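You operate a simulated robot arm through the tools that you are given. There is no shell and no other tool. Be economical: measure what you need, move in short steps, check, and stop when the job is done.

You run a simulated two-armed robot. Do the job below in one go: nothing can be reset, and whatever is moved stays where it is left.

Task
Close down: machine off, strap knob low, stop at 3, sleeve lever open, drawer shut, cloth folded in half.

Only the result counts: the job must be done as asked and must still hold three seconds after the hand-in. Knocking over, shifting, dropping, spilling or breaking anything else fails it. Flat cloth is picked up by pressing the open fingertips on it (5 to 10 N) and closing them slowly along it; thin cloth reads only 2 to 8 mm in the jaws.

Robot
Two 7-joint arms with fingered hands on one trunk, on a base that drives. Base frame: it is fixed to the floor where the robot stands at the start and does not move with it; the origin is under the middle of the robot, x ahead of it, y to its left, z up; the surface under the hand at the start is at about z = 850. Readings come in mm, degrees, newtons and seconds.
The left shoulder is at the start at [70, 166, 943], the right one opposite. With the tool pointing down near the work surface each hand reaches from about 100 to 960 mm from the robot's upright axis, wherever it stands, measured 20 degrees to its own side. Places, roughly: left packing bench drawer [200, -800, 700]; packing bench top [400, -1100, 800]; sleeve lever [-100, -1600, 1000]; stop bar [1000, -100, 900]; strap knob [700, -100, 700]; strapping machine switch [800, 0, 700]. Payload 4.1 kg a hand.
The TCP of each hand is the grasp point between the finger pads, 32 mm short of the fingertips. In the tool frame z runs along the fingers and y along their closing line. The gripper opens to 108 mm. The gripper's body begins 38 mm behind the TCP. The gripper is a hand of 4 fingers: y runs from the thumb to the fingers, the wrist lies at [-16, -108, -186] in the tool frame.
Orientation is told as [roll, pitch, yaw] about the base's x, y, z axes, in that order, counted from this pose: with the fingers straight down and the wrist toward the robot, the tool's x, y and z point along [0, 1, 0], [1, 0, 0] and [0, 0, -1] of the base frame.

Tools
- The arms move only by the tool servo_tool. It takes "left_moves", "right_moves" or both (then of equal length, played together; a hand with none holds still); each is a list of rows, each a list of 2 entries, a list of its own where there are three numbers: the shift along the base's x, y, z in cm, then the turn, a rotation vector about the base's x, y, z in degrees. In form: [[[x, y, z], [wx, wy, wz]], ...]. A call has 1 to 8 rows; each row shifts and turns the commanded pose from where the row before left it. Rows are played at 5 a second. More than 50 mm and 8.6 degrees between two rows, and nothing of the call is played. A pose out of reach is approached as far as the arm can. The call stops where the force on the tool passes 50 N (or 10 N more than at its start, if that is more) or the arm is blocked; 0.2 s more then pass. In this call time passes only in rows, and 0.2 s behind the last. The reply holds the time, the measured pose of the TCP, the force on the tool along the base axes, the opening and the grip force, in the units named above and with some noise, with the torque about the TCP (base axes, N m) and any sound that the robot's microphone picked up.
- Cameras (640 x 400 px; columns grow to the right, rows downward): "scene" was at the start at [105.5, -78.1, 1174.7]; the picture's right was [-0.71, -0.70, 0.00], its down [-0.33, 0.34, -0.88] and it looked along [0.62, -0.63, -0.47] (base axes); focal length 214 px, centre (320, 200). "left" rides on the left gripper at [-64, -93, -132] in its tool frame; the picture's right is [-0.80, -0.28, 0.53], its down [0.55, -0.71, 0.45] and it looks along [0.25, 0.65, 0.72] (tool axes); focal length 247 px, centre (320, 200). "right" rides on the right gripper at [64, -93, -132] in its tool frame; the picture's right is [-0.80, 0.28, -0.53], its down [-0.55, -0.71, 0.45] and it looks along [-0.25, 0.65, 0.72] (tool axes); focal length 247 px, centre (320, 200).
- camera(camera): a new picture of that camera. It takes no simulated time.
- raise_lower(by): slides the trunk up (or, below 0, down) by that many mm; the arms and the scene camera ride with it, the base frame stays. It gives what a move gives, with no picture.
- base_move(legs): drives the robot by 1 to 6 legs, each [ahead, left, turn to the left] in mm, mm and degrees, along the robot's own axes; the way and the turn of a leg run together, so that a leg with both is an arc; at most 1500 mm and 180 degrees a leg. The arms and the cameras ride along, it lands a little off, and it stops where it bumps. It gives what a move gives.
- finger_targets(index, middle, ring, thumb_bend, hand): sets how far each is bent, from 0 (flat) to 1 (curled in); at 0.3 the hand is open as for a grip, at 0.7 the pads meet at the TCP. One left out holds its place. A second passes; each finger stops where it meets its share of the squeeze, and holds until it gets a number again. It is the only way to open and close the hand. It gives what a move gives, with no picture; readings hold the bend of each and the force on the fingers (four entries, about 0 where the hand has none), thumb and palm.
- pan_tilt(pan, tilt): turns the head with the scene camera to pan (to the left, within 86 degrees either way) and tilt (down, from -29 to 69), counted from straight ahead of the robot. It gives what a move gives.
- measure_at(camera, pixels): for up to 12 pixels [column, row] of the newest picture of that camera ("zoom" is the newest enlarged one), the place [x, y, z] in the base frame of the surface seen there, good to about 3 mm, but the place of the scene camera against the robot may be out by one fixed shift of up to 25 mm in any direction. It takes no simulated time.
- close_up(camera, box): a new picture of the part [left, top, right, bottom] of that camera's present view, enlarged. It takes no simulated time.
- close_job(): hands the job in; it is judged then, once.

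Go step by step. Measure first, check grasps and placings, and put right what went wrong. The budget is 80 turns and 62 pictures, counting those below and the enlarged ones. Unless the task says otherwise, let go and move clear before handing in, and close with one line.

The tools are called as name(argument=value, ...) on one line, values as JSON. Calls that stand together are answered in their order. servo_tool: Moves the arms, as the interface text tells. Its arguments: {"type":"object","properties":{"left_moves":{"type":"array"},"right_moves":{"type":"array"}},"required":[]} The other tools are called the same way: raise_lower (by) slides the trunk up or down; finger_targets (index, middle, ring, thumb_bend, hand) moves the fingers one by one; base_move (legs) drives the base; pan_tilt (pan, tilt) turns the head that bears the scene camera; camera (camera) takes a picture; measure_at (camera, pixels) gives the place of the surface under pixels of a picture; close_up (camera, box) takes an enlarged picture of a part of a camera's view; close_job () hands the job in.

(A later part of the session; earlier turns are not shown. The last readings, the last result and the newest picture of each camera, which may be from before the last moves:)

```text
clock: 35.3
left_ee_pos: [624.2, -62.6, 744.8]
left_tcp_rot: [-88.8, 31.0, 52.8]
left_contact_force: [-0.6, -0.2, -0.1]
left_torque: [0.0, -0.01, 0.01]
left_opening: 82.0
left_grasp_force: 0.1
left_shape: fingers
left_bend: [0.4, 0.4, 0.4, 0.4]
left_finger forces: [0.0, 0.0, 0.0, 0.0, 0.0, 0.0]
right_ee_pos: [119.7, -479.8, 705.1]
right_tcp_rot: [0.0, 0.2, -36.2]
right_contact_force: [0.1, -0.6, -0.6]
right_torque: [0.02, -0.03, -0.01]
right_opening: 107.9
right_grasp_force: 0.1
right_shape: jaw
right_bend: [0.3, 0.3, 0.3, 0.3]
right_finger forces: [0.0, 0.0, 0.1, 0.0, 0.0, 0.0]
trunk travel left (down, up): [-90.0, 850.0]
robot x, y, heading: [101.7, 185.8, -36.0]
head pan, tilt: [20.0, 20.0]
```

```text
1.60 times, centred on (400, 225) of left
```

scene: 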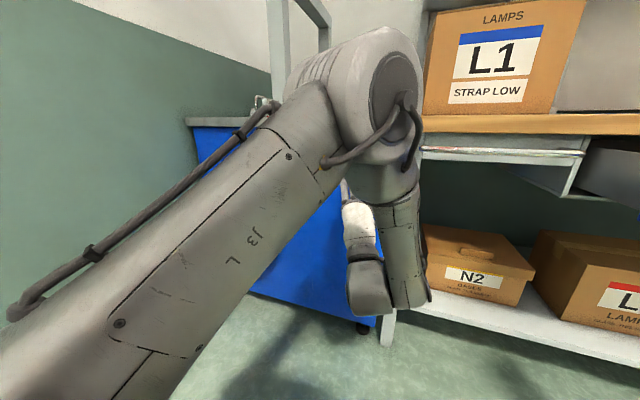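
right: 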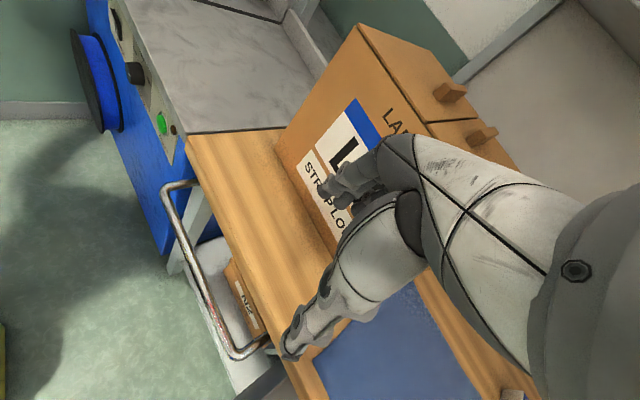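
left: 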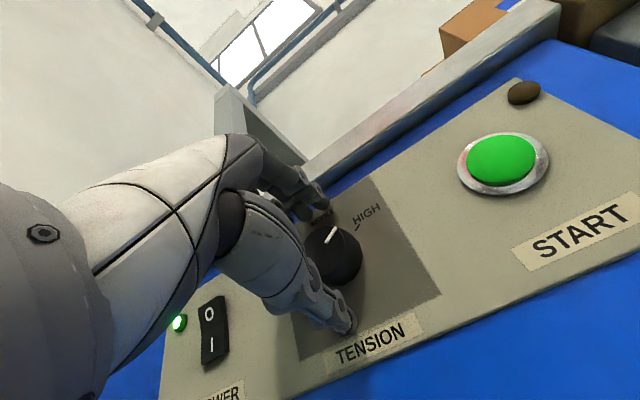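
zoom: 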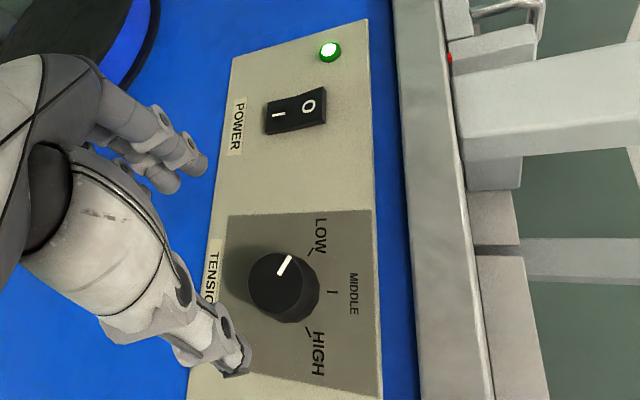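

The knob now points to LOW. I'll roll the hand back level, pinch the fingertips together with the ring finger curled away, and move the base left to line up with the switch's upper half.

servo_tool(left_moves=[[[0, 0, 0.1], [6.4, -4.8, 0]], [[0, 0, 0.1], [6.4, -4.8, 0]], [[0, 0, 0.1], [6.4, -4.8, 0]], [[0, 0, 0.1], [6.4, -4.8, 0]], [[0, 0, 0.1], [6.4, -4.8, 0]], [[0, 0, 0.1], [6.4, -4.8, 0]], [[0, 0, 0.1], [6.4, -4.8, 0]], [[0, 0, 0.1], [6.4, -4.8, 0]]])

servo_tool(left_moves=[[[0, 0, 0.1], [6.4, -4.8, 0]], [[0, 0, 0.1], [6.4, -4.8, 0]], [[0, 0, 0.1], [6.4, -4.8, 0]], [[0, 0, 0.1], [6.4, -4.8, 0]], [[0, 0, 0.1], [6.4, -4.8, 0]], [[0, 0, 0], [6.4, -4.8, 0]], [[0, 0, 0], [5.6, -4.2, 0]]])

finger_targets(hand="left", index=0.7, middle=0.7, ring=1.0, thumb_bend=0.7)

base_move(legs=[[0, 138, 0]])

camera(camera="left")

```text
clock: 37.1
left_ee_pos: [623.9, -62.9, 752.9]
left_tcp_rot: [-88.4, -33.1, 52.8]
left_contact_force: [0.4, 0.6, 0.7]
left_torque: [0.02, -0.03, 0.03]
left_opening: 82.0
left_grasp_force: 0.1
left_shape: fingers
left_bend: [0.4, 0.4, 0.4, 0.4]
left_finger forces: [0.0, 0.1, 0.0, 0.1, 0.0, 0.1]
right_ee_pos: [120.4, -479.3, 705.2]
right_tcp_rot: [0.0, 0.2, -36.2]
right_contact_force: [-0.8, -0.4, -0.3]
right_torque: [-0.02, 0.0, 0.0]
right_opening: 107.9
right_grasp_force: 0.1
right_shape: jaw
right_bend: [0.3, 0.3, 0.3, 0.3]
right_finger forces: [0.0, 0.0, 0.1, 0.0, 0.0, 0.0]
trunk travel left (down, up): [-90.0, 850.0]
robot x, y, heading: [98.8, 186.1, -36.2]
head pan, tilt: [20.0, 20.0]
```

```text
clock: 38.7
left_ee_pos: [623.5, -63.5, 757.2]
left_tcp_rot: [-80.6, -88.2, 45.0]
left_contact_force: [-0.3, -1.2, 0.1]
left_torque: [-0.04, 0.0, 0.05]
left_opening: 81.9
left_grasp_force: 0.1
left_shape: fingers
left_bend: [0.4, 0.4, 0.4, 0.4]
left_finger forces: [0.0, 0.0, 0.1, 0.0, 0.0, 0.0]
right_ee_pos: [119.5, -479.8, 704.3]
right_tcp_rot: [0.0, 0.1, -36.0]
right_contact_force: [0.5, 0.3, 0.1]
right_torque: [0.03, -0.03, 0.0]
right_opening: 107.7
right_grasp_force: 0.0
right_shape: jaw
right_bend: [0.3, 0.3, 0.3, 0.3]
right_finger forces: [0.0, 0.1, 0.1, 0.0, 0.1, 0.1]
trunk travel left (down, up): [-90.0, 850.0]
robot x, y, heading: [98.4, 187.7, -35.9]
head pan, tilt: [20.0, 20.0]
```

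```text
clock: 39.7
left_ee_pos: [622.9, -63.6, 757.6]
left_tcp_rot: [-81.1, -87.9, 45.4]
left_contact_force: [0.1, 0.0, 0.0]
left_torque: [0.0, 0.0, 0.0]
left_opening: 3.5
left_grasp_force: 0.1
left_shape: fingers
left_bend: [0.7, 0.7, 1.0, 0.7]
left_finger forces: [0.1, 0.0, 0.1, 0.0, 0.1, 0.0]
right_ee_pos: [119.1, -478.9, 706.2]
right_tcp_rot: [0.0, 0.0, -36.3]
right_contact_force: [-0.1, 0.3, 0.5]
right_torque: [0.01, 0.02, -0.01]
right_opening: 107.5
right_grasp_force: 0.0
right_shape: jaw
right_bend: [0.3, 0.3, 0.3, 0.3]
right_finger forces: [0.0, 0.0, 0.1, 0.0, 0.0, 0.0]
trunk travel left (down, up): [-90.0, 850.0]
robot x, y, heading: [95.3, 187.2, -36.2]
head pan, tilt: [20.0, 20.0]
```

```text
clock: 41.0
left_ee_pos: [704.5, 47.6, 757.3]
left_tcp_rot: [-81.0, -88.0, 45.8]
left_contact_force: [0.1, 0.2, 1.0]
left_torque: [-0.03, -0.01, -0.04]
left_opening: 3.8
left_grasp_force: 0.1
left_shape: fingers
left_bend: [0.7, 0.7, 1.0, 0.7]
left_finger forces: [0.1, 0.0, 0.1, 0.1, 0.0, 0.0]
right_ee_pos: [202.7, -369.0, 705.0]
right_tcp_rot: [0.0, 0.1, -36.1]
right_contact_force: [0.8, -0.1, -0.3]
right_torque: [0.01, 0.01, 0.01]
right_opening: 107.7
right_grasp_force: 0.0
right_shape: jaw
right_bend: [0.3, 0.3, 0.3, 0.3]
right_finger forces: [0.0, 0.1, 0.0, 0.1, 0.0, 0.0]
trunk travel left (down, up): [-90.0, 850.0]
robot x, y, heading: [178.0, 297.1, -36.1]
head pan, tilt: [20.0, 20.0]
```

```text
38 pictures are left
```

left: 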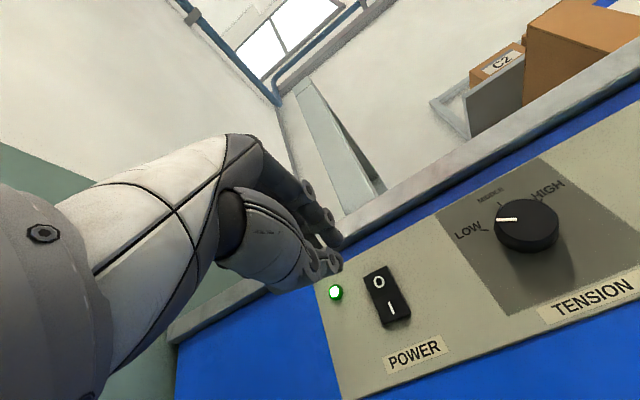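

The TCP is at n 535, r -461, z 757, in line with the "O". I'll drive forward 88 mm, then press with the arm.

base_move(legs=[[86, 0, 0]])

close_up(camera="left", box=[200, 150, 520, 350])

```text
clock: 42.1
left_ee_pos: [775.6, -3.8, 758.1]
left_tcp_rot: [-80.4, -87.9, 45.1]
left_contact_force: [-0.3, -0.4, 1.1]
left_torque: [0.01, -0.04, 0.0]
left_opening: 3.3
left_grasp_force: 0.0
left_shape: fingers
left_bend: [0.7, 0.7, 1.0, 0.7]
left_finger forces: [0.0, 0.0, 0.1, 0.0, 0.0, 0.0]
right_ee_pos: [272.2, -419.0, 705.3]
right_tcp_rot: [0.1, 0.1, -36.0]
right_contact_force: [0.0, 0.1, 0.1]
right_torque: [0.02, -0.01, -0.03]
right_opening: 107.7
right_grasp_force: 0.0
right_shape: jaw
right_bend: [0.3, 0.3, 0.3, 0.3]
right_finger forces: [0.1, 0.0, 0.0, 0.0, 0.0, 0.1]
trunk travel left (down, up): [-90.0, 850.0]
robot x, y, heading: [249.2, 244.8, -36.0]
head pan, tilt: [20.0, 20.0]
```

```text
2.00 times, centred on (360, 250) of left
```

zoom: 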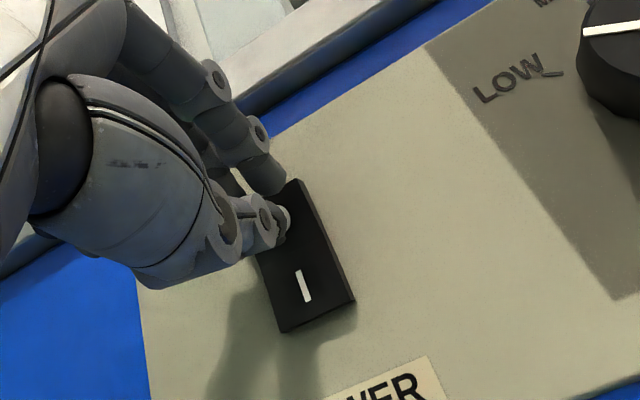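

The pinched tips cover the "O" at about (275, 205). I'll press forward in 4 mm steps with the arm, watching the force.

servo_tool(left_moves=[[[0.32, -0.24, 0], [0, 0, 0]], [[0.32, -0.24, 0], [0, 0, 0]], [[0.32, -0.24, 0], [0, 0, 0]], [[0.32, -0.24, 0], [0, 0, 0]], [[0.32, -0.24, 0], [0, 0, 0]]])

```text
clock: 43.1
left_ee_pos: [782.6, -8.0, 757.7]
left_tcp_rot: [-79.1, -88.0, 43.6]
left_contact_force: [-20.6, 16.9, -4.5]
left_torque: [0.29, 0.36, -0.1]
left_opening: 2.0
left_grasp_force: 12.7
left_shape: fingers
left_bend: [0.7, 0.7, 1.0, 0.71]
left_finger forces: [0.0, 0.0, 0.0, 0.0, 25.6, 0.1]
right_ee_pos: [269.2, -418.2, 707.1]
right_tcp_rot: [0.0, 0.0, -36.0]
right_contact_force: [0.4, -0.4, 0.2]
right_torque: [0.02, -0.01, 0.01]
right_opening: 107.7
right_grasp_force: 0.0
right_shape: jaw
right_bend: [0.3, 0.3, 0.3, 0.3]
right_finger forces: [0.1, 0.0, 0.0, 0.1, 0.0, 0.0]
trunk travel left (down, up): [-90.0, 850.0]
robot x, y, heading: [246.6, 245.0, -36.0]
head pan, tilt: [20.0, 20.0]
heard: click
stopped in row 4 (left hand): the force on the tool passed its limit at 57 N (the readings are from after the stop); the commanded pose is now the measured one
```

I heard a click. I'll back off and check the light.

servo_tool(left_moves=[[[-1.6, 1.2, 0], [0, 0, 0]], [[-1.6, 1.2, 0], [0, 0, 0]], [[-1.6, 1.2, 0], [0, 0, 0]], [[-1.6, 1.2, 0], [0, 0, 0]]])

close_up(camera="left", box=[200, 150, 520, 350])

```text
clock: 44.1
left_ee_pos: [721.3, 37.0, 756.6]
left_tcp_rot: [-76.3, -88.0, 41.1]
left_contact_force: [-0.2, 0.0, -0.3]
left_torque: [0.0, 0.02, -0.04]
left_opening: 3.1
left_grasp_force: 0.1
left_shape: fingers
left_bend: [0.7, 0.7, 1.0, 0.7]
left_finger forces: [0.0, 0.0, 0.1, 0.0, 0.0, 0.0]
right_ee_pos: [271.6, -420.4, 705.9]
right_tcp_rot: [0.1, 0.1, -36.0]
right_contact_force: [-0.6, -0.7, 0.1]
right_torque: [0.02, 0.0, 0.01]
right_opening: 108.1
right_grasp_force: 0.0
right_shape: jaw
right_bend: [0.3, 0.3, 0.3, 0.3]
right_finger forces: [0.1, 0.1, 0.0, 0.1, 0.0, 0.0]
trunk travel left (down, up): [-90.0, 850.0]
robot x, y, heading: [249.6, 244.2, -35.9]
head pan, tilt: [20.0, 20.0]
```

```text
2.00 times, centred on (360, 250) of left
```

zoom: 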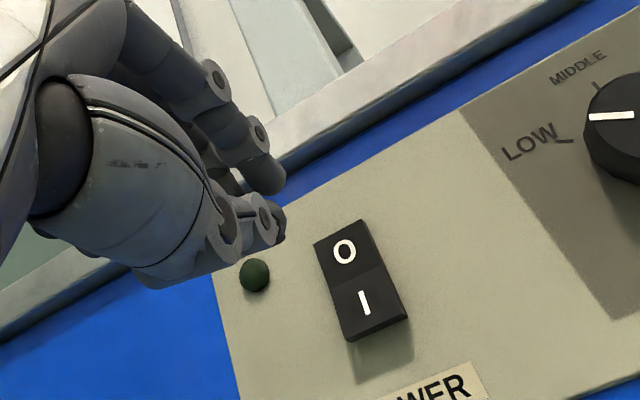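

The light is dark, so the machine is off. Next comes the stop. I'll raise the trunk 150 mm, roll the hand 90° so the jaws close sideways, open the fingers a little, and look at the handle.

raise_lower(by=150)

servo_tool(left_moves=[[[0, 0, 0], [-6.4, 4.8, 0]], [[0, 0, 0], [-6.4, 4.8, 0]], [[0, 0, 0], [-6.4, 4.8, 0]], [[0, 0, 0], [-6.4, 4.8, 0]], [[0, 0, 0], [-6.4, 4.8, 0]], [[0, 0, 0], [-6.4, 4.8, 0]], [[0, 0, 0], [-6.4, 4.8, 0]], [[0, 0, 0], [-6.4, 4.8, 0]]])

servo_tool(left_moves=[[[0, 0, 0], [-6.4, 4.8, 0]], [[0, 0, 0], [-6.4, 4.8, 0]], [[0, 0, 0], [-6.4, 4.8, 0]]])

finger_targets(hand="left", index=0.5, middle=0.5, ring=0.5, thumb_bend=0.5)

camera(camera="left")

camera(camera="scene")

```text
clock: 45.9
left_ee_pos: [720.8, 37.5, 906.3]
left_tcp_rot: [-76.7, -88.0, 41.2]
left_contact_force: [-0.6, -0.1, 0.5]
left_torque: [0.01, 0.03, -0.03]
left_opening: 2.8
left_grasp_force: 0.0
left_shape: fingers
left_bend: [0.7, 0.7, 1.0, 0.7]
left_finger forces: [0.1, 0.0, 0.0, 0.0, 0.0, 0.0]
right_ee_pos: [271.9, -420.3, 855.6]
right_tcp_rot: [0.0, 0.0, -36.1]
right_contact_force: [1.1, -0.8, 0.5]
right_torque: [0.0, 0.0, 0.01]
right_opening: 107.9
right_grasp_force: 0.1
right_shape: jaw
right_bend: [0.3, 0.3, 0.3, 0.3]
right_finger forces: [0.0, 0.1, 0.0, 0.0, 0.0, 0.0]
trunk travel left (down, up): [-240.0, 700.0]
robot x, y, heading: [250.6, 247.2, -35.9]
head pan, tilt: [20.0, 20.0]
```

```text
clock: 47.7
left_ee_pos: [721.0, 38.5, 906.8]
left_tcp_rot: [-88.4, -23.9, 52.6]
left_contact_force: [-0.2, 0.4, 0.2]
left_torque: [0.03, 0.01, 0.0]
left_opening: 3.1
left_grasp_force: 0.1
left_shape: fingers
left_bend: [0.7, 0.7, 1.0, 0.7]
left_finger forces: [0.0, 0.0, 0.1, 0.0, 0.0, 0.0]
right_ee_pos: [271.5, -419.4, 856.6]
right_tcp_rot: [-0.1, 0.1, -36.1]
right_contact_force: [-0.5, 0.4, -0.2]
right_torque: [-0.01, 0.01, -0.01]
right_opening: 107.7
right_grasp_force: 0.1
right_shape: jaw
right_bend: [0.3, 0.3, 0.3, 0.3]
right_finger forces: [0.0, 0.0, 0.0, 0.1, 0.0, 0.0]
trunk travel left (down, up): [-240.0, 700.0]
robot x, y, heading: [249.7, 244.9, -36.2]
head pan, tilt: [20.0, 20.0]
```

```text
clock: 48.5
left_ee_pos: [720.2, 37.3, 906.0]
left_tcp_rot: [-88.5, 0.1, 52.7]
left_contact_force: [-0.2, 0.0, -0.6]
left_torque: [0.01, 0.02, -0.02]
left_opening: 3.2
left_grasp_force: 0.1
left_shape: fingers
left_bend: [0.7, 0.7, 1.0, 0.7]
left_finger forces: [0.0, 0.0, 0.1, 0.0, 0.0, 0.0]
right_ee_pos: [271.3, -418.5, 855.2]
right_tcp_rot: [0.0, 0.2, -36.1]
right_contact_force: [-0.4, -0.3, 0.4]
right_torque: [0.03, -0.02, 0.03]
right_opening: 107.8
right_grasp_force: 0.1
right_shape: jaw
right_bend: [0.3, 0.3, 0.3, 0.3]
right_finger forces: [0.0, 0.1, 0.1, 0.0, 0.1, 0.0]
trunk travel left (down, up): [-240.0, 700.0]
robot x, y, heading: [251.4, 243.1, -36.1]
head pan, tilt: [20.0, 20.0]
```

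```text
clock: 49.5
left_ee_pos: [721.1, 36.9, 905.4]
left_tcp_rot: [-88.4, 0.0, 52.7]
left_contact_force: [-0.1, -0.5, -0.3]
left_torque: [-0.01, -0.05, -0.02]
left_opening: 55.1
left_grasp_force: 0.0
left_shape: fingers
left_bend: [0.5, 0.5, 0.5, 0.5]
left_finger forces: [0.0, 0.1, 0.1, 0.0, 0.1, 0.1]
right_ee_pos: [272.0, -419.6, 856.1]
right_tcp_rot: [0.0, 0.1, -36.0]
right_contact_force: [0.3, -0.1, 0.4]
right_torque: [-0.01, 0.01, -0.02]
right_opening: 107.5
right_grasp_force: 0.1
right_shape: jaw
right_bend: [0.3, 0.3, 0.3, 0.3]
right_finger forces: [0.1, 0.1, 0.0, 0.0, 0.0, 0.0]
trunk travel left (down, up): [-240.0, 700.0]
robot x, y, heading: [248.1, 246.6, -36.0]
head pan, tilt: [20.0, 20.0]
```

```text
35 pictures are left
```

left: 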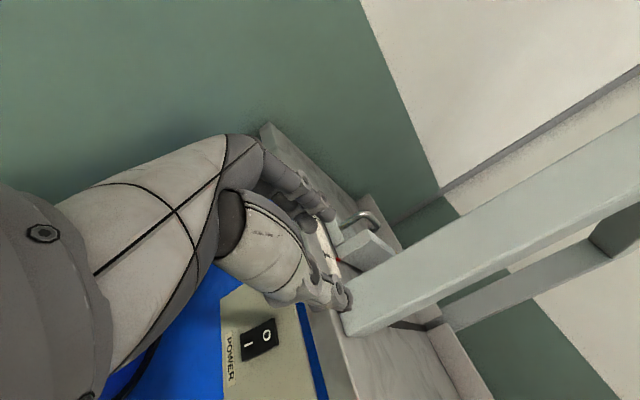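

```text
34 pictures are left
```

scene: 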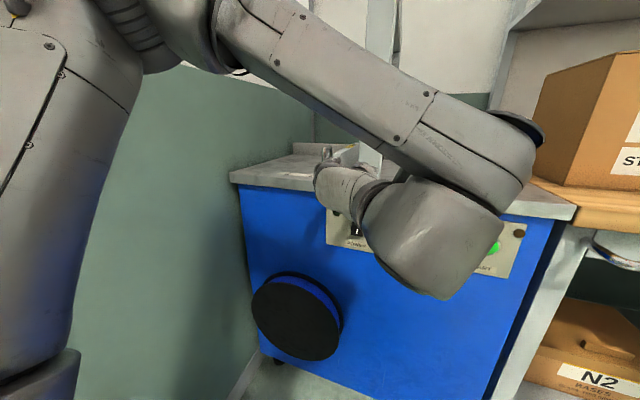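

In the left view the handle shows at about (370, 220), the red pointer at (338, 260), and the post at about (360, 320). I'll enlarge that area and measure it.

close_up(camera="left", box=[290, 180, 434, 270])

```text
4.44 times, centred on (362, 225) of left
```

zoom: 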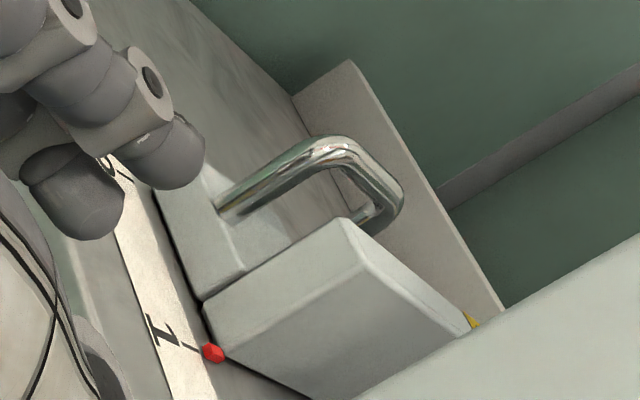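

measure_at(camera="zoom", pixels=[[230, 203], [300, 155], [330, 148], [395, 195], [370, 215], [212, 352], [190, 346], [130, 178], [345, 222], [215, 290], [225, 240], [280, 340]])

```text
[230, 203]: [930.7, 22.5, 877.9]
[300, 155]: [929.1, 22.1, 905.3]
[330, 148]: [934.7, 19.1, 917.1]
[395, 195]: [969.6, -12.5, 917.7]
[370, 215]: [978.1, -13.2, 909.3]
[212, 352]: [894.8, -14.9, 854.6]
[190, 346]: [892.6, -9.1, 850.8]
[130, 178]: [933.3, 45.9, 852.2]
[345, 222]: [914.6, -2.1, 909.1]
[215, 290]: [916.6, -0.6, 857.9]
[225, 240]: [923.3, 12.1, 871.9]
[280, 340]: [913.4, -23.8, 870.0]
```

The handle's top rod lies near r -573, n 735–783, z 917. The bar's top is at 909 and the pointer is at r -525, with marks about 68 mm apart, so mark 3 is about 137 mm to the left. I'll move the arm left first and then forward.

servo_tool(left_moves=[[[1.68, 2.24, 0.34], [0, 0, 0]], [[1.68, 2.24, 0.34], [0, 0, 0]], [[1.68, 2.24, 0.34], [0, 0, 0]], [[1.68, 2.24, 0.34], [0, 0, 0]], [[1.6, -1.2, 0], [0, 0, 0]], [[1.6, -1.2, 0], [0, 0, 0]], [[1.6, -1.2, 0], [0, 0, 0]]])

```text
clock: 51.1
left_ee_pos: [837.8, 90.8, 919.6]
left_tcp_rot: [-88.5, 0.0, 52.7]
left_contact_force: [-0.3, 1.0, 0.1]
left_torque: [0.03, 0.04, 0.0]
left_opening: 55.5
left_grasp_force: 0.1
left_shape: fingers
left_bend: [0.5, 0.5, 0.5, 0.5]
left_finger forces: [0.0, 0.0, 0.1, 0.1, 0.1, 0.1]
right_ee_pos: [271.2, -420.0, 855.7]
right_tcp_rot: [0.0, 0.2, -36.1]
right_contact_force: [-0.1, 0.0, -0.3]
right_torque: [0.01, -0.02, 0.02]
right_opening: 108.0
right_grasp_force: 0.0
right_shape: jaw
right_bend: [0.3, 0.3, 0.3, 0.3]
right_finger forces: [0.1, 0.0, 0.0, 0.0, 0.0, 0.1]
trunk travel left (down, up): [-240.0, 700.0]
robot x, y, heading: [252.6, 247.4, -36.2]
head pan, tilt: [20.0, 20.0]
```

Tracking was exact: n 616, r -575, z 920. I'll go forward another 120 mm so the jaws straddle the rod.

servo_tool(left_moves=[[[1.6, -1.2, 0], [0, 0, 0]], [[1.6, -1.2, 0], [0, 0, 0]], [[1.6, -1.2, 0], [0, 0, 0]], [[1.6, -1.2, 0], [0, 0, 0]], [[1.6, -1.2, 0], [0, 0, 0]], [[1.6, -1.2, 0], [0, 0, 0]]])

camera(camera="left")

```text
clock: 52.2
left_ee_pos: [902.6, 43.6, 920.3]
left_tcp_rot: [-88.4, 0.0, 53.0]
left_contact_force: [-11.7, 11.5, 1.6]
left_torque: [0.03, 0.1, -0.64]
left_opening: 55.7
left_grasp_force: 8.6
left_shape: fingers
left_bend: [0.5, 0.5, 0.5, 0.5]
left_finger forces: [0.0, 0.0, 0.0, 0.0, 16.3, 0.0]
right_ee_pos: [271.6, -418.7, 855.9]
right_tcp_rot: [0.0, 0.0, -35.9]
right_contact_force: [0.6, -0.2, -0.2]
right_torque: [-0.01, 0.0, -0.01]
right_opening: 107.7
right_grasp_force: 0.1
right_shape: jaw
right_bend: [0.3, 0.3, 0.3, 0.3]
right_finger forces: [0.1, 0.0, 0.0, 0.0, 0.1, 0.0]
trunk travel left (down, up): [-240.0, 700.0]
robot x, y, heading: [251.1, 246.2, -35.7]
head pan, tilt: [20.0, 20.0]
stopped in row 5 (left hand): the force on the tool passed its limit at 61 N (the readings are from after the stop); the commanded pose is now the measured one
```

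```text
32 pictures are left
```

left: 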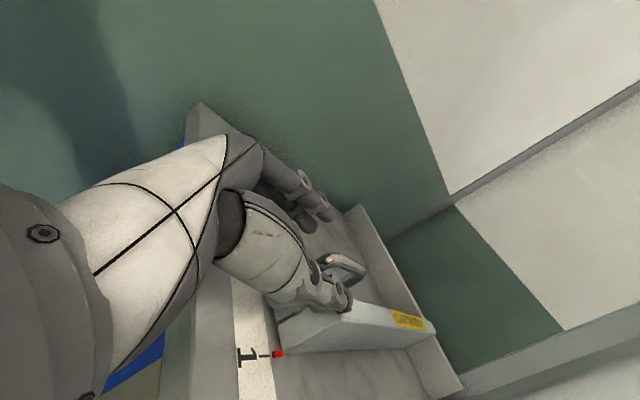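

The thumb's tip hit the bar's front at about (335, 305), with n 696. I'll back off 20 mm, narrow the jaws so the thumb fits the gap, raise 5 mm, and go in again.

servo_tool(left_moves=[[[-1.7, 1.3, 0.3], [0, 0, 0]], [[0.2, 0.1, 0.2], [0, 0, 0]]])

finger_targets(hand="left", index=0.6, middle=0.58, ring=0.58, thumb_bend=0.61)

close_up(camera="left", box=[240, 150, 480, 300])

```text
clock: 52.8
left_ee_pos: [889.7, 55.2, 924.0]
left_tcp_rot: [-88.3, 0.0, 52.9]
left_contact_force: [-0.1, 0.0, 0.2]
left_torque: [-0.03, 0.04, 0.03]
left_opening: 55.3
left_grasp_force: 0.1
left_shape: fingers
left_bend: [0.5, 0.5, 0.5, 0.5]
left_finger forces: [0.0, 0.1, 0.0, 0.0, 0.1, 0.0]
right_ee_pos: [272.6, -419.8, 854.3]
right_tcp_rot: [-0.1, 0.3, -36.0]
right_contact_force: [0.6, -0.1, -0.1]
right_torque: [0.0, -0.02, -0.01]
right_opening: 107.8
right_grasp_force: 0.0
right_shape: jaw
right_bend: [0.3, 0.3, 0.3, 0.3]
right_finger forces: [0.0, 0.0, 0.0, 0.0, 0.1, 0.0]
trunk travel left (down, up): [-240.0, 700.0]
robot x, y, heading: [248.6, 248.5, -36.0]
head pan, tilt: [20.0, 20.0]
```

```text
clock: 53.8
left_ee_pos: [889.5, 54.2, 922.0]
left_tcp_rot: [-88.2, 0.0, 52.8]
left_contact_force: [0.9, -0.3, 0.2]
left_torque: [0.0, 0.02, 0.01]
left_opening: 28.1
left_grasp_force: 0.1
left_shape: fingers
left_bend: [0.6, 0.57, 0.57, 0.61]
left_finger forces: [0.0, 0.0, 0.0, 0.1, 0.1, 0.0]
right_ee_pos: [273.5, -419.5, 854.9]
right_tcp_rot: [0.1, 0.0, -36.0]
right_contact_force: [-0.5, 0.5, 0.6]
right_torque: [-0.02, -0.04, 0.06]
right_opening: 107.6
right_grasp_force: 0.1
right_shape: jaw
right_bend: [0.3, 0.3, 0.3, 0.3]
right_finger forces: [0.0, 0.0, 0.0, 0.1, 0.0, 0.0]
trunk travel left (down, up): [-240.0, 700.0]
robot x, y, heading: [249.9, 248.3, -36.0]
head pan, tilt: [20.0, 20.0]
```

```text
2.67 times, centred on (360, 225) of left
```

zoom: 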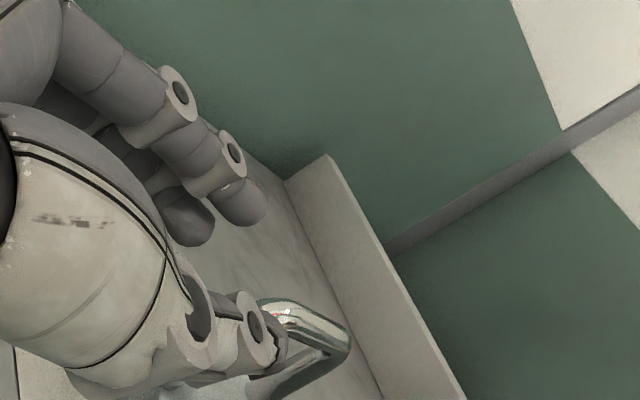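

The jaw opening is now 28 mm, centred at r -577. I'll shift 4 mm right and go in.

servo_tool(left_moves=[[[-0.2, -0.3, 0], [0, 0, 0]], [[1.2, -0.9, 0], [0, 0, 0]], [[1.2, -0.9, 0], [0, 0, 0]], [[1.2, -0.9, 0], [0, 0, 0]], [[0.96, -0.72, 0], [0, 0, 0]]])

close_up(camera="left", box=[240, 200, 480, 350])

```text
clock: 55.0
left_ee_pos: [934.0, 17.8, 924.4]
left_tcp_rot: [-88.2, 0.0, 53.0]
left_contact_force: [-0.6, -0.2, 1.0]
left_torque: [-0.03, -0.01, 0.02]
left_opening: 28.2
left_grasp_force: 0.1
left_shape: fingers
left_bend: [0.6, 0.57, 0.57, 0.61]
left_finger forces: [0.0, 0.1, 0.0, 0.1, 0.0, 0.0]
right_ee_pos: [271.8, -419.8, 854.8]
right_tcp_rot: [0.0, 0.2, -36.0]
right_contact_force: [-0.6, -0.1, 0.5]
right_torque: [-0.02, 0.0, 0.01]
right_opening: 107.7
right_grasp_force: 0.0
right_shape: jaw
right_bend: [0.3, 0.3, 0.3, 0.3]
right_finger forces: [0.1, 0.0, 0.1, 0.0, 0.1, 0.0]
trunk travel left (down, up): [-240.0, 700.0]
robot x, y, heading: [247.1, 246.8, -35.7]
head pan, tilt: [20.0, 20.0]
```

```text
2.67 times, centred on (360, 275) of left
```

zoom: 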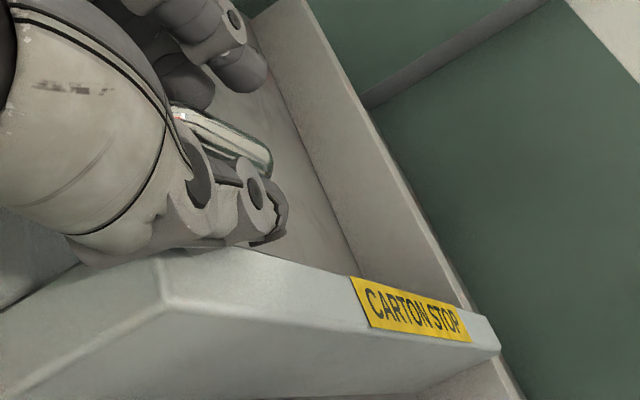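

The rod sits between the thumb and fingers at about (225, 140), with no force. I'll close.

finger_targets(hand="left", index=0.68, middle=0.72, ring=0.68, thumb_bend=0.7)

servo_tool(left_moves=[[[0.6, 0.8, 0], [0, 0, 0]], [[1.2, 1.6, 0], [0, 0, 0]], [[1.2, 1.6, 0], [0, 0, 0]]])

camera(camera="left")

```text
clock: 56.0
left_ee_pos: [935.3, 19.2, 922.6]
left_tcp_rot: [-88.2, 0.0, 53.0]
left_contact_force: [6.2, 3.9, 1.3]
left_torque: [0.07, -0.05, 0.17]
left_opening: 6.3
left_grasp_force: 3.3
left_shape: fingers
left_bend: [0.68, 0.65, 0.68, 0.7]
left_finger forces: [0.0, 6.2, 0.0, 0.0, 0.6, 0.1]
right_ee_pos: [272.4, -417.9, 855.6]
right_tcp_rot: [-0.1, 0.1, -36.1]
right_contact_force: [0.1, -0.6, 0.5]
right_torque: [0.01, -0.01, 0.0]
right_opening: 107.8
right_grasp_force: 0.0
right_shape: jaw
right_bend: [0.3, 0.3, 0.3, 0.3]
right_finger forces: [0.0, 0.0, 0.0, 0.1, 0.0, 0.1]
trunk travel left (down, up): [-240.0, 700.0]
robot x, y, heading: [247.1, 252.8, -35.7]
head pan, tilt: [20.0, 20.0]
```

```text
clock: 57.0
left_ee_pos: [947.8, 28.9, 932.8]
left_tcp_rot: [-88.6, -0.9, 51.2]
left_contact_force: [-0.6, -0.8, 0.3]
left_torque: [0.0, 0.0, -0.02]
left_opening: 5.8
left_grasp_force: 0.0
left_shape: fingers
left_bend: [0.68, 0.72, 0.68, 0.7]
left_finger forces: [0.0, 0.0, 0.0, 0.0, 0.0, 0.0]
right_ee_pos: [254.3, -429.8, 850.0]
right_tcp_rot: [0.5, -0.2, -37.0]
right_contact_force: [0.1, 0.2, 0.1]
right_torque: [0.0, -0.04, -0.01]
right_opening: 107.8
right_grasp_force: 0.1
right_shape: jaw
right_bend: [0.3, 0.3, 0.3, 0.3]
right_finger forces: [0.0, 0.1, 0.0, 0.0, 0.1, 0.1]
trunk travel left (down, up): [-240.0, 700.0]
robot x, y, heading: [250.0, 243.7, -37.0]
head pan, tilt: [20.0, 20.0]
stopped in row 3 (left hand): the arm was blocked; the commanded pose is now the measured one
```

```text
29 pictures are left
```

left: 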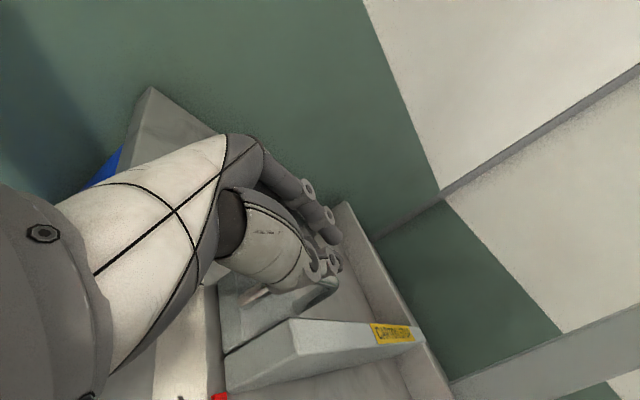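

The hand slipped up to z 933 and the arm was blocked. The robot was also twisted slightly, so some link probably touches the post. I'll look with the scene camera.

camera(camera="scene")

measure_at(camera="left", pixels=[[219, 396], [228, 352], [183, 397], [290, 322], [326, 290]])

```text
28 pictures are left
```

scene: 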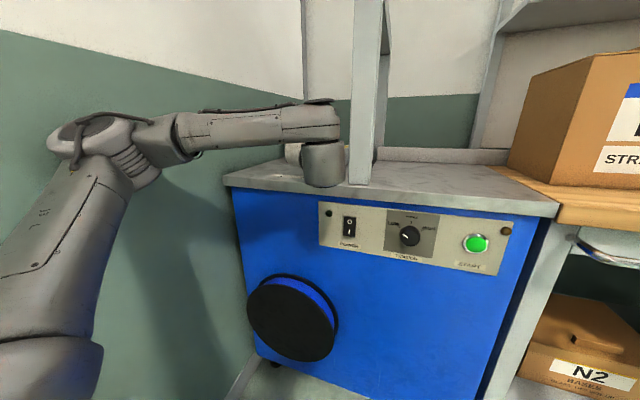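

```text
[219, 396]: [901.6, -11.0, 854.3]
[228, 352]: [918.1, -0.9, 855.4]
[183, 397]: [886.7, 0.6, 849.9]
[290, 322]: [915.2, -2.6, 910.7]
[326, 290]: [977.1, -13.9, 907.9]
```

The arm has swung its elbow out left against the wall, at about (95, 140), and the stop has hardly moved (pointer still r≈-530). I'll lift off, back the hand out, and move the base right to give the elbow room.

servo_tool(left_moves=[[[0, 0, 1.5], [0, 0, 0]], [[-0.6, 0.4, 1.5], [0, 0, 0]], [[-1.8, 1.35, 0], [0, 0, 0]], [[-1.8, 1.35, 0], [0, 0, 0]], [[-1.8, 1.35, 0], [0, 0, 0]], [[-1.8, 1.35, 0], [0, 0, 0]], [[-1.8, 1.35, 0], [0, 0, 0]], [[-1.8, 1.35, 0], [0, 0, 0]]])

base_move(legs=[[0, -240, 0]])

camera(camera="scene")

```text
clock: 59.0
left_ee_pos: [838.4, 66.8, 956.4]
left_tcp_rot: [-88.1, -1.3, 48.0]
left_contact_force: [-0.5, 0.2, -0.2]
left_torque: [0.01, 0.0, 0.0]
left_opening: 5.8
left_grasp_force: 0.1
left_shape: fingers
left_bend: [0.68, 0.72, 0.68, 0.7]
left_finger forces: [0.0, 0.0, 0.1, 0.0, 0.0, 0.0]
right_ee_pos: [230.3, -442.2, 850.3]
right_tcp_rot: [0.6, 0.1, -40.1]
right_contact_force: [0.2, -0.3, -0.5]
right_torque: [0.02, -0.05, 0.03]
right_opening: 108.1
right_grasp_force: 0.0
right_shape: jaw
right_bend: [0.3, 0.3, 0.3, 0.3]
right_finger forces: [0.0, 0.1, 0.0, 0.0, 0.0, 0.0]
trunk travel left (down, up): [-240.0, 700.0]
robot x, y, heading: [259.5, 232.1, -40.1]
head pan, tilt: [20.0, 20.0]
stopped in row 8 (left hand): the arm was blocked; the commanded pose is now the measured one
```

```text
clock: 59.7
left_ee_pos: [835.2, 66.1, 956.4]
left_tcp_rot: [-88.3, -1.3, 47.3]
left_contact_force: [0.4, 0.7, -1.6]
left_torque: [-0.01, 0.0, 0.02]
left_opening: 5.6
left_grasp_force: 0.0
left_shape: fingers
left_bend: [0.68, 0.72, 0.68, 0.7]
left_finger forces: [0.0, 0.0, 0.1, 0.1, 0.0, 0.0]
right_ee_pos: [227.3, -440.1, 851.6]
right_tcp_rot: [0.4, 0.1, -40.1]
right_contact_force: [0.4, -0.3, 0.1]
right_torque: [-0.02, -0.01, -0.04]
right_opening: 107.6
right_grasp_force: 0.2
right_shape: jaw
right_bend: [0.3, 0.3, 0.3, 0.3]
right_finger forces: [0.0, 0.0, 0.0, 0.0, 0.0, 0.0]
trunk travel left (down, up): [-240.0, 700.0]
robot x, y, heading: [259.5, 233.0, -39.9]
head pan, tilt: [20.0, 20.0]
stopped in leg 1: the robot was blocked; the commanded pose is now the measured one
```

```text
27 pictures are left
```

scene: 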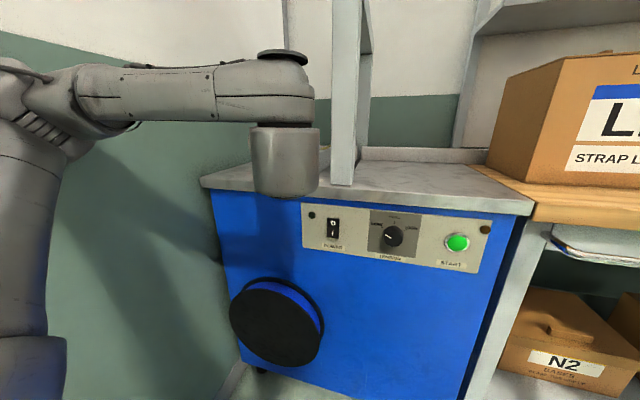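

The base was blocked too, because the elbow is pinned on the left wall. I'll try an arc backwards and to the right with a right turn, which pulls the elbow off the wall and keeps the hand in front of the post.

base_move(legs=[[-110, -40, -6], [0, -120, 0]])

```text
clock: 61.7
left_ee_pos: [628.6, -26.1, 954.3]
left_tcp_rot: [-88.3, -0.9, 41.8]
left_contact_force: [0.5, 0.4, 1.0]
left_torque: [-0.01, 0.04, -0.01]
left_opening: 5.6
left_grasp_force: 0.1
left_shape: fingers
left_bend: [0.68, 0.72, 0.68, 0.7]
left_finger forces: [0.0, 0.1, 0.0, 0.0, 0.0, 0.0]
right_ee_pos: [-28.6, -469.0, 854.8]
right_tcp_rot: [0.1, 0.2, -45.8]
right_contact_force: [0.1, -0.5, -0.2]
right_torque: [-0.01, -0.06, 0.0]
right_opening: 107.6
right_grasp_force: 0.0
right_shape: jaw
right_bend: [0.3, 0.3, 0.3, 0.3]
right_finger forces: [0.1, 0.1, 0.1, 0.1, 0.0, 0.1]
trunk travel left (down, up): [-240.0, 700.0]
robot x, y, heading: [65.7, 188.0, -45.9]
head pan, tilt: [20.0, 20.0]
```

The base is free at n -60, r -190, heading -46. I'll straighten it to -37 and come forward 55 mm.

base_move(legs=[[0, -30, 9], [50, 0, 0]])

finger_targets(hand="left", index=0.6, middle=0.58, ring=0.58, thumb_bend=0.61)

camera(camera="left")

```text
clock: 63.3
left_ee_pos: [677.2, 12.9, 953.1]
left_tcp_rot: [-88.3, -0.6, 50.8]
left_contact_force: [0.0, 0.4, -0.7]
left_torque: [0.02, -0.01, 0.0]
left_opening: 5.8
left_grasp_force: 0.0
left_shape: fingers
left_bend: [0.68, 0.72, 0.68, 0.7]
left_finger forces: [0.1, 0.0, 0.1, 0.0, 0.0, 0.0]
right_ee_pos: [98.4, -528.8, 854.2]
right_tcp_rot: [0.0, 0.1, -36.8]
right_contact_force: [0.8, -0.7, -0.3]
right_torque: [0.02, 0.0, 0.0]
right_opening: 107.6
right_grasp_force: 0.1
right_shape: jaw
right_bend: [0.3, 0.3, 0.3, 0.3]
right_finger forces: [0.0, 0.1, 0.0, 0.1, 0.0, 0.0]
trunk travel left (down, up): [-240.0, 700.0]
robot x, y, heading: [81.8, 136.9, -36.5]
head pan, tilt: [20.0, 20.0]
```

```text
clock: 64.3
left_ee_pos: [675.4, 14.1, 953.5]
left_tcp_rot: [-88.3, -0.7, 50.9]
left_contact_force: [0.6, 0.1, -0.2]
left_torque: [0.03, -0.01, 0.04]
left_opening: 26.9
left_grasp_force: 0.0
left_shape: fingers
left_bend: [0.6, 0.57, 0.57, 0.61]
left_finger forces: [0.1, 0.0, 0.1, 0.0, 0.0, 0.0]
right_ee_pos: [97.1, -528.0, 855.2]
right_tcp_rot: [-0.1, 0.2, -36.8]
right_contact_force: [-0.4, 0.0, 0.0]
right_torque: [0.01, -0.04, -0.02]
right_opening: 107.8
right_grasp_force: 0.1
right_shape: jaw
right_bend: [0.3, 0.3, 0.3, 0.3]
right_finger forces: [0.1, 0.0, 0.0, 0.1, 0.0, 0.1]
trunk travel left (down, up): [-240.0, 700.0]
robot x, y, heading: [84.1, 140.4, -36.7]
head pan, tilt: [20.0, 20.0]
```

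```text
26 pictures are left
```

left: 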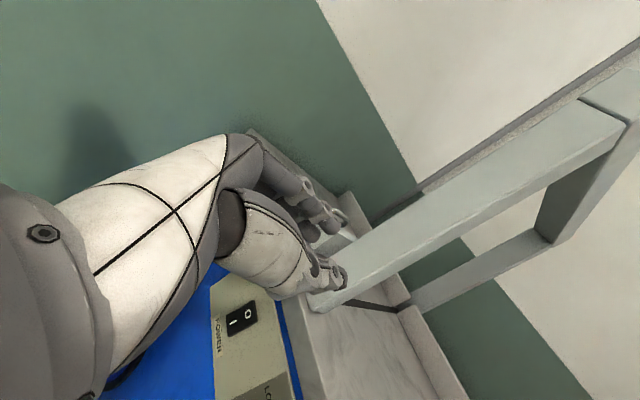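

The TCP is at n 532, r -416. I'll go left to r -574 and lower to z≈917, still in front of the table edge.

servo_tool(left_moves=[[[1.9, 2.53, 0], [0, 0, 0]], [[1.9, 2.53, 0], [0, 0, 0]], [[1.9, 2.53, 0], [0, 0, 0]], [[1.9, 2.53, -1], [0, 0, 0]], [[1.9, 2.53, -1], [0, 0, 0]], [[1.6, -1.2, -0.9], [0, 0, 1]], [[1.6, -1.2, -0.8], [0, 0, 1]], [[1.6, -1.2, 0], [0, 0, 0]]])

camera(camera="scene")

```text
clock: 66.1
left_ee_pos: [817.7, 106.9, 916.6]
left_tcp_rot: [-88.4, -0.7, 52.8]
left_contact_force: [0.3, 0.3, -0.1]
left_torque: [-0.02, -0.01, 0.01]
left_opening: 27.2
left_grasp_force: 0.2
left_shape: fingers
left_bend: [0.6, 0.57, 0.57, 0.61]
left_finger forces: [0.1, 0.0, 0.1, 0.0, 0.0, 0.0]
right_ee_pos: [97.8, -527.1, 854.9]
right_tcp_rot: [0.1, 0.1, -36.8]
right_contact_force: [0.7, -0.6, -0.5]
right_torque: [0.0, 0.0, 0.02]
right_opening: 107.6
right_grasp_force: 0.2
right_shape: jaw
right_bend: [0.3, 0.3, 0.3, 0.3]
right_finger forces: [0.0, 0.1, 0.0, 0.0, 0.0, 0.0]
trunk travel left (down, up): [-240.0, 700.0]
robot x, y, heading: [82.3, 139.6, -36.9]
head pan, tilt: [20.0, 20.0]
```

```text
25 pictures are left
```

scene: 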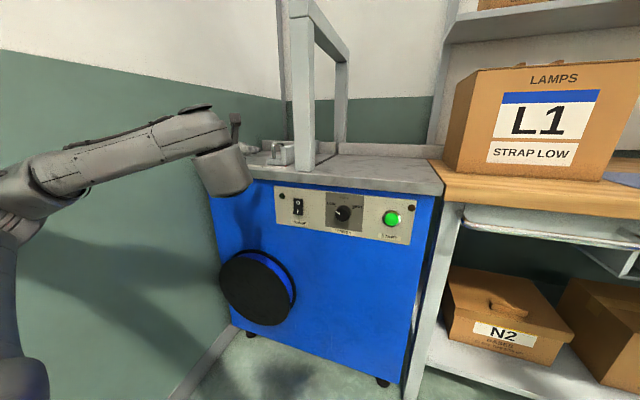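

The arm is now well clear, with the TCP at n 590, r -576, z 917. I'll advance 147 mm onto the rod.

servo_tool(left_moves=[[[1.46, -1.11, 0], [0, 0, 0]], [[1.46, -1.11, 0], [0, 0, 0]], [[1.46, -1.11, 0], [0, 0, 0]], [[1.46, -1.11, 0], [0, 0, 0]], [[1.46, -1.11, 0], [0, 0, 0]], [[1.46, -1.11, 0], [0, 0, 0]], [[1.46, -1.11, 0], [0, 0, 0]], [[1.46, -1.11, 0], [0, 0, 0]]])

close_up(camera="left", box=[240, 200, 480, 350])

```text
clock: 67.5
left_ee_pos: [901.9, 42.7, 916.7]
left_tcp_rot: [-88.2, -0.7, 52.9]
left_contact_force: [-7.7, 5.6, 1.3]
left_torque: [0.02, 0.03, -0.26]
left_opening: 27.8
left_grasp_force: 4.4
left_shape: fingers
left_bend: [0.6, 0.57, 0.57, 0.61]
left_finger forces: [0.0, 0.1, 0.1, 0.0, 8.7, 0.1]
right_ee_pos: [98.8, -527.0, 855.5]
right_tcp_rot: [-0.1, 0.2, -36.8]
right_contact_force: [-0.4, 0.3, -0.3]
right_torque: [0.06, 0.02, 0.0]
right_opening: 107.6
right_grasp_force: 0.1
right_shape: jaw
right_bend: [0.3, 0.3, 0.3, 0.3]
right_finger forces: [0.0, 0.1, 0.1, 0.1, 0.0, 0.0]
trunk travel left (down, up): [-240.0, 700.0]
robot x, y, heading: [84.3, 135.3, -36.8]
head pan, tilt: [20.0, 20.0]
stopped in row 7 (left hand): the force on the tool passed its limit at 71 N (the readings are from after the stop); the commanded pose is now the measured one
```

```text
2.67 times, centred on (360, 275) of left
```

zoom: 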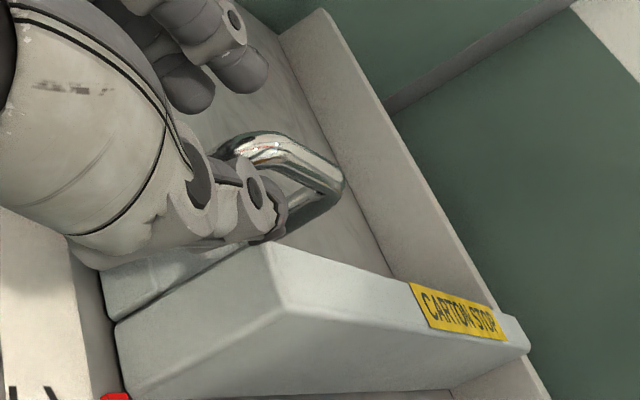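

The thumb caught the bar's front again because z 917 is too low. I'll back off, raise to z 922 where it passed before, and go in.

servo_tool(left_moves=[[[-0.8, 0.6, 0.2], [0, 0, 0]], [[0, 0, 0.4], [0, 0, 0]], [[1.2, -0.9, 0], [0, 0, 0]], [[1.2, -0.9, 0], [0, 0, 0]], [[1.2, -0.9, 0], [0, 0, 0]], [[0.6, -0.45, 0], [0, 0, 0]]])

finger_targets(hand="left", thumb_bend=0.7, middle=0.75, index=0.72, ring=0.75)

close_up(camera="left", box=[240, 200, 480, 350])

```text
clock: 68.9
left_ee_pos: [937.4, 15.0, 920.6]
left_tcp_rot: [-88.1, -0.6, 52.9]
left_contact_force: [0.5, 0.5, -0.1]
left_torque: [-0.04, -0.02, 0.0]
left_opening: 27.1
left_grasp_force: 0.0
left_shape: fingers
left_bend: [0.6, 0.57, 0.57, 0.61]
left_finger forces: [0.1, 0.0, 0.1, 0.1, 0.0, 0.1]
right_ee_pos: [98.9, -527.7, 854.8]
right_tcp_rot: [-0.1, 0.1, -36.8]
right_contact_force: [-0.7, 0.1, -0.3]
right_torque: [-0.01, -0.02, 0.04]
right_opening: 107.8
right_grasp_force: 0.0
right_shape: jaw
right_bend: [0.3, 0.3, 0.3, 0.3]
right_finger forces: [0.1, 0.0, 0.0, 0.0, 0.0, 0.0]
trunk travel left (down, up): [-240.0, 700.0]
robot x, y, heading: [85.0, 141.3, -37.0]
head pan, tilt: [20.0, 20.0]
```

```text
clock: 69.9
left_ee_pos: [937.4, 17.1, 921.7]
left_tcp_rot: [-88.2, -0.7, 53.0]
left_contact_force: [9.3, 3.2, 3.4]
left_torque: [-0.04, -0.14, 0.15]
left_opening: 3.2
left_grasp_force: 7.0
left_shape: fingers
left_bend: [0.72, 0.66, 0.75, 0.69]
left_finger forces: [3.9, 7.2, 0.4, 0.0, 1.6, 0.0]
right_ee_pos: [99.0, -527.5, 855.0]
right_tcp_rot: [0.0, 0.3, -36.8]
right_contact_force: [-0.3, -0.1, 0.7]
right_torque: [0.02, -0.01, -0.01]
right_opening: 107.7
right_grasp_force: 0.1
right_shape: jaw
right_bend: [0.3, 0.3, 0.3, 0.3]
right_finger forces: [0.0, 0.0, 0.1, 0.0, 0.0, 0.0]
trunk travel left (down, up): [-240.0, 700.0]
robot x, y, heading: [83.8, 139.6, -36.4]
head pan, tilt: [20.0, 20.0]
```

```text
2.67 times, centred on (360, 275) of left
```

zoom: 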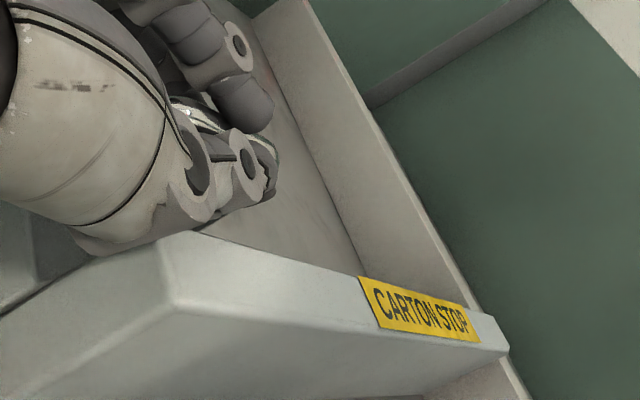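

The rod is held with 7 N. I'll lower 4 mm to keep a good hook and slide left about 40 mm.

servo_tool(left_moves=[[[0, 0, -0.3], [0, 0, 0]], [[0.6, 0.8, 0], [0, 0, 0]], [[0.9, 1.2, 0], [0, 0, 0]], [[0.9, 1.2, 0], [0, 0, 0]]])

camera(camera="left")

```text
clock: 70.9
left_ee_pos: [960.9, 51.3, 918.3]
left_tcp_rot: [-88.0, -0.6, 53.1]
left_contact_force: [-3.3, 0.8, 2.3]
left_torque: [-0.04, -0.01, -0.08]
left_opening: 8.1
left_grasp_force: 5.2
left_shape: fingers
left_bend: [0.72, 0.73, 0.75, 0.65]
left_finger forces: [1.7, 3.0, 0.0, 0.1, 5.9, 0.0]
right_ee_pos: [97.6, -527.2, 855.1]
right_tcp_rot: [0.0, 0.3, -36.7]
right_contact_force: [-0.1, -0.3, 0.0]
right_torque: [0.01, 0.0, 0.02]
right_opening: 107.8
right_grasp_force: 0.1
right_shape: jaw
right_bend: [0.3, 0.3, 0.3, 0.3]
right_finger forces: [0.0, 0.1, 0.0, 0.0, 0.0, 0.1]
trunk travel left (down, up): [-240.0, 700.0]
robot x, y, heading: [83.7, 140.0, -36.8]
head pan, tilt: [20.0, 20.0]
```

```text
22 pictures are left
```

left: 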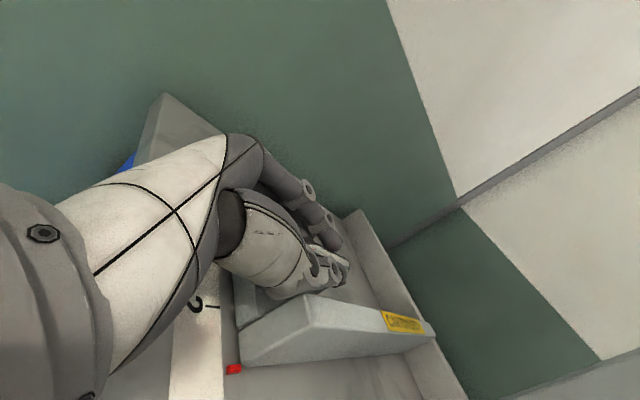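

The bar moves with the hand; the pointer is now at (233, 370) and the 2 tick at (213, 307). I'll measure both.

measure_at(camera="left", pixels=[[233, 370], [217, 307], [208, 307], [196, 303]])

```text
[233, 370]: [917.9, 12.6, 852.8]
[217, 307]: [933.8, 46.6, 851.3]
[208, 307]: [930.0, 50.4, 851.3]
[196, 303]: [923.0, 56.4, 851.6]
```

The pointer is at r -561 and tick 2 at r -598, so tick 3 should be near r -667. I'll slide another 90 mm left and check.

servo_tool(left_moves=[[[0.9, 1.2, 0], [0, 0, 0]], [[0.9, 1.2, 0], [0, 0, 0]], [[0.9, 1.2, 0], [0, 0, 0]], [[0.9, 1.2, 0], [0, 0, 0]], [[0.9, 1.2, 0], [0, 0, 0]], [[0.9, 1.2, 0], [0, 0, 0]]])

close_up(camera="left", box=[80, 200, 400, 400])

```text
clock: 72.3
left_ee_pos: [1013.3, 121.2, 918.7]
left_tcp_rot: [-88.0, -0.6, 53.0]
left_contact_force: [-3.4, 0.2, 0.8]
left_torque: [0.0, 0.0, -0.17]
left_opening: 9.0
left_grasp_force: 4.9
left_shape: fingers
left_bend: [0.72, 0.74, 0.75, 0.65]
left_finger forces: [1.0, 2.3, 0.1, 0.1, 6.1, 0.0]
right_ee_pos: [99.2, -526.5, 854.4]
right_tcp_rot: [-0.1, 0.3, -36.8]
right_contact_force: [-0.1, -0.2, 0.5]
right_torque: [0.01, -0.03, 0.01]
right_opening: 108.0
right_grasp_force: 0.0
right_shape: jaw
right_bend: [0.3, 0.3, 0.3, 0.3]
right_finger forces: [0.1, 0.0, 0.1, 0.1, 0.1, 0.0]
trunk travel left (down, up): [-240.0, 700.0]
robot x, y, heading: [85.3, 140.4, -36.7]
head pan, tilt: [20.0, 20.0]
```

```text
2.00 times, centred on (240, 300) of left
```

zoom: 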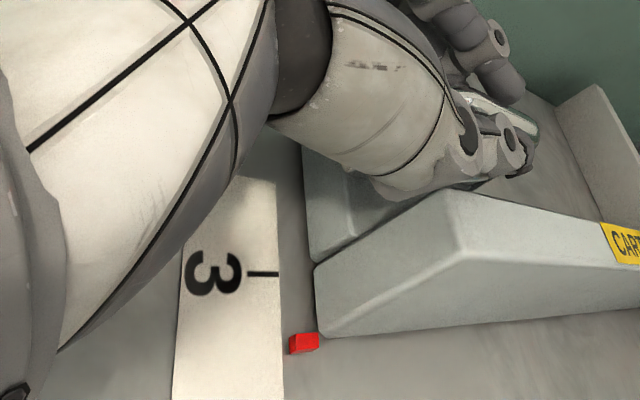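

measure_at(camera="zoom", pixels=[[303, 344], [292, 345], [252, 273], [275, 273]])

```text
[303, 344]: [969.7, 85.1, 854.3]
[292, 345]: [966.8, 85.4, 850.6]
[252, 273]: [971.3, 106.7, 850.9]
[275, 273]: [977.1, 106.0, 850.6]
```

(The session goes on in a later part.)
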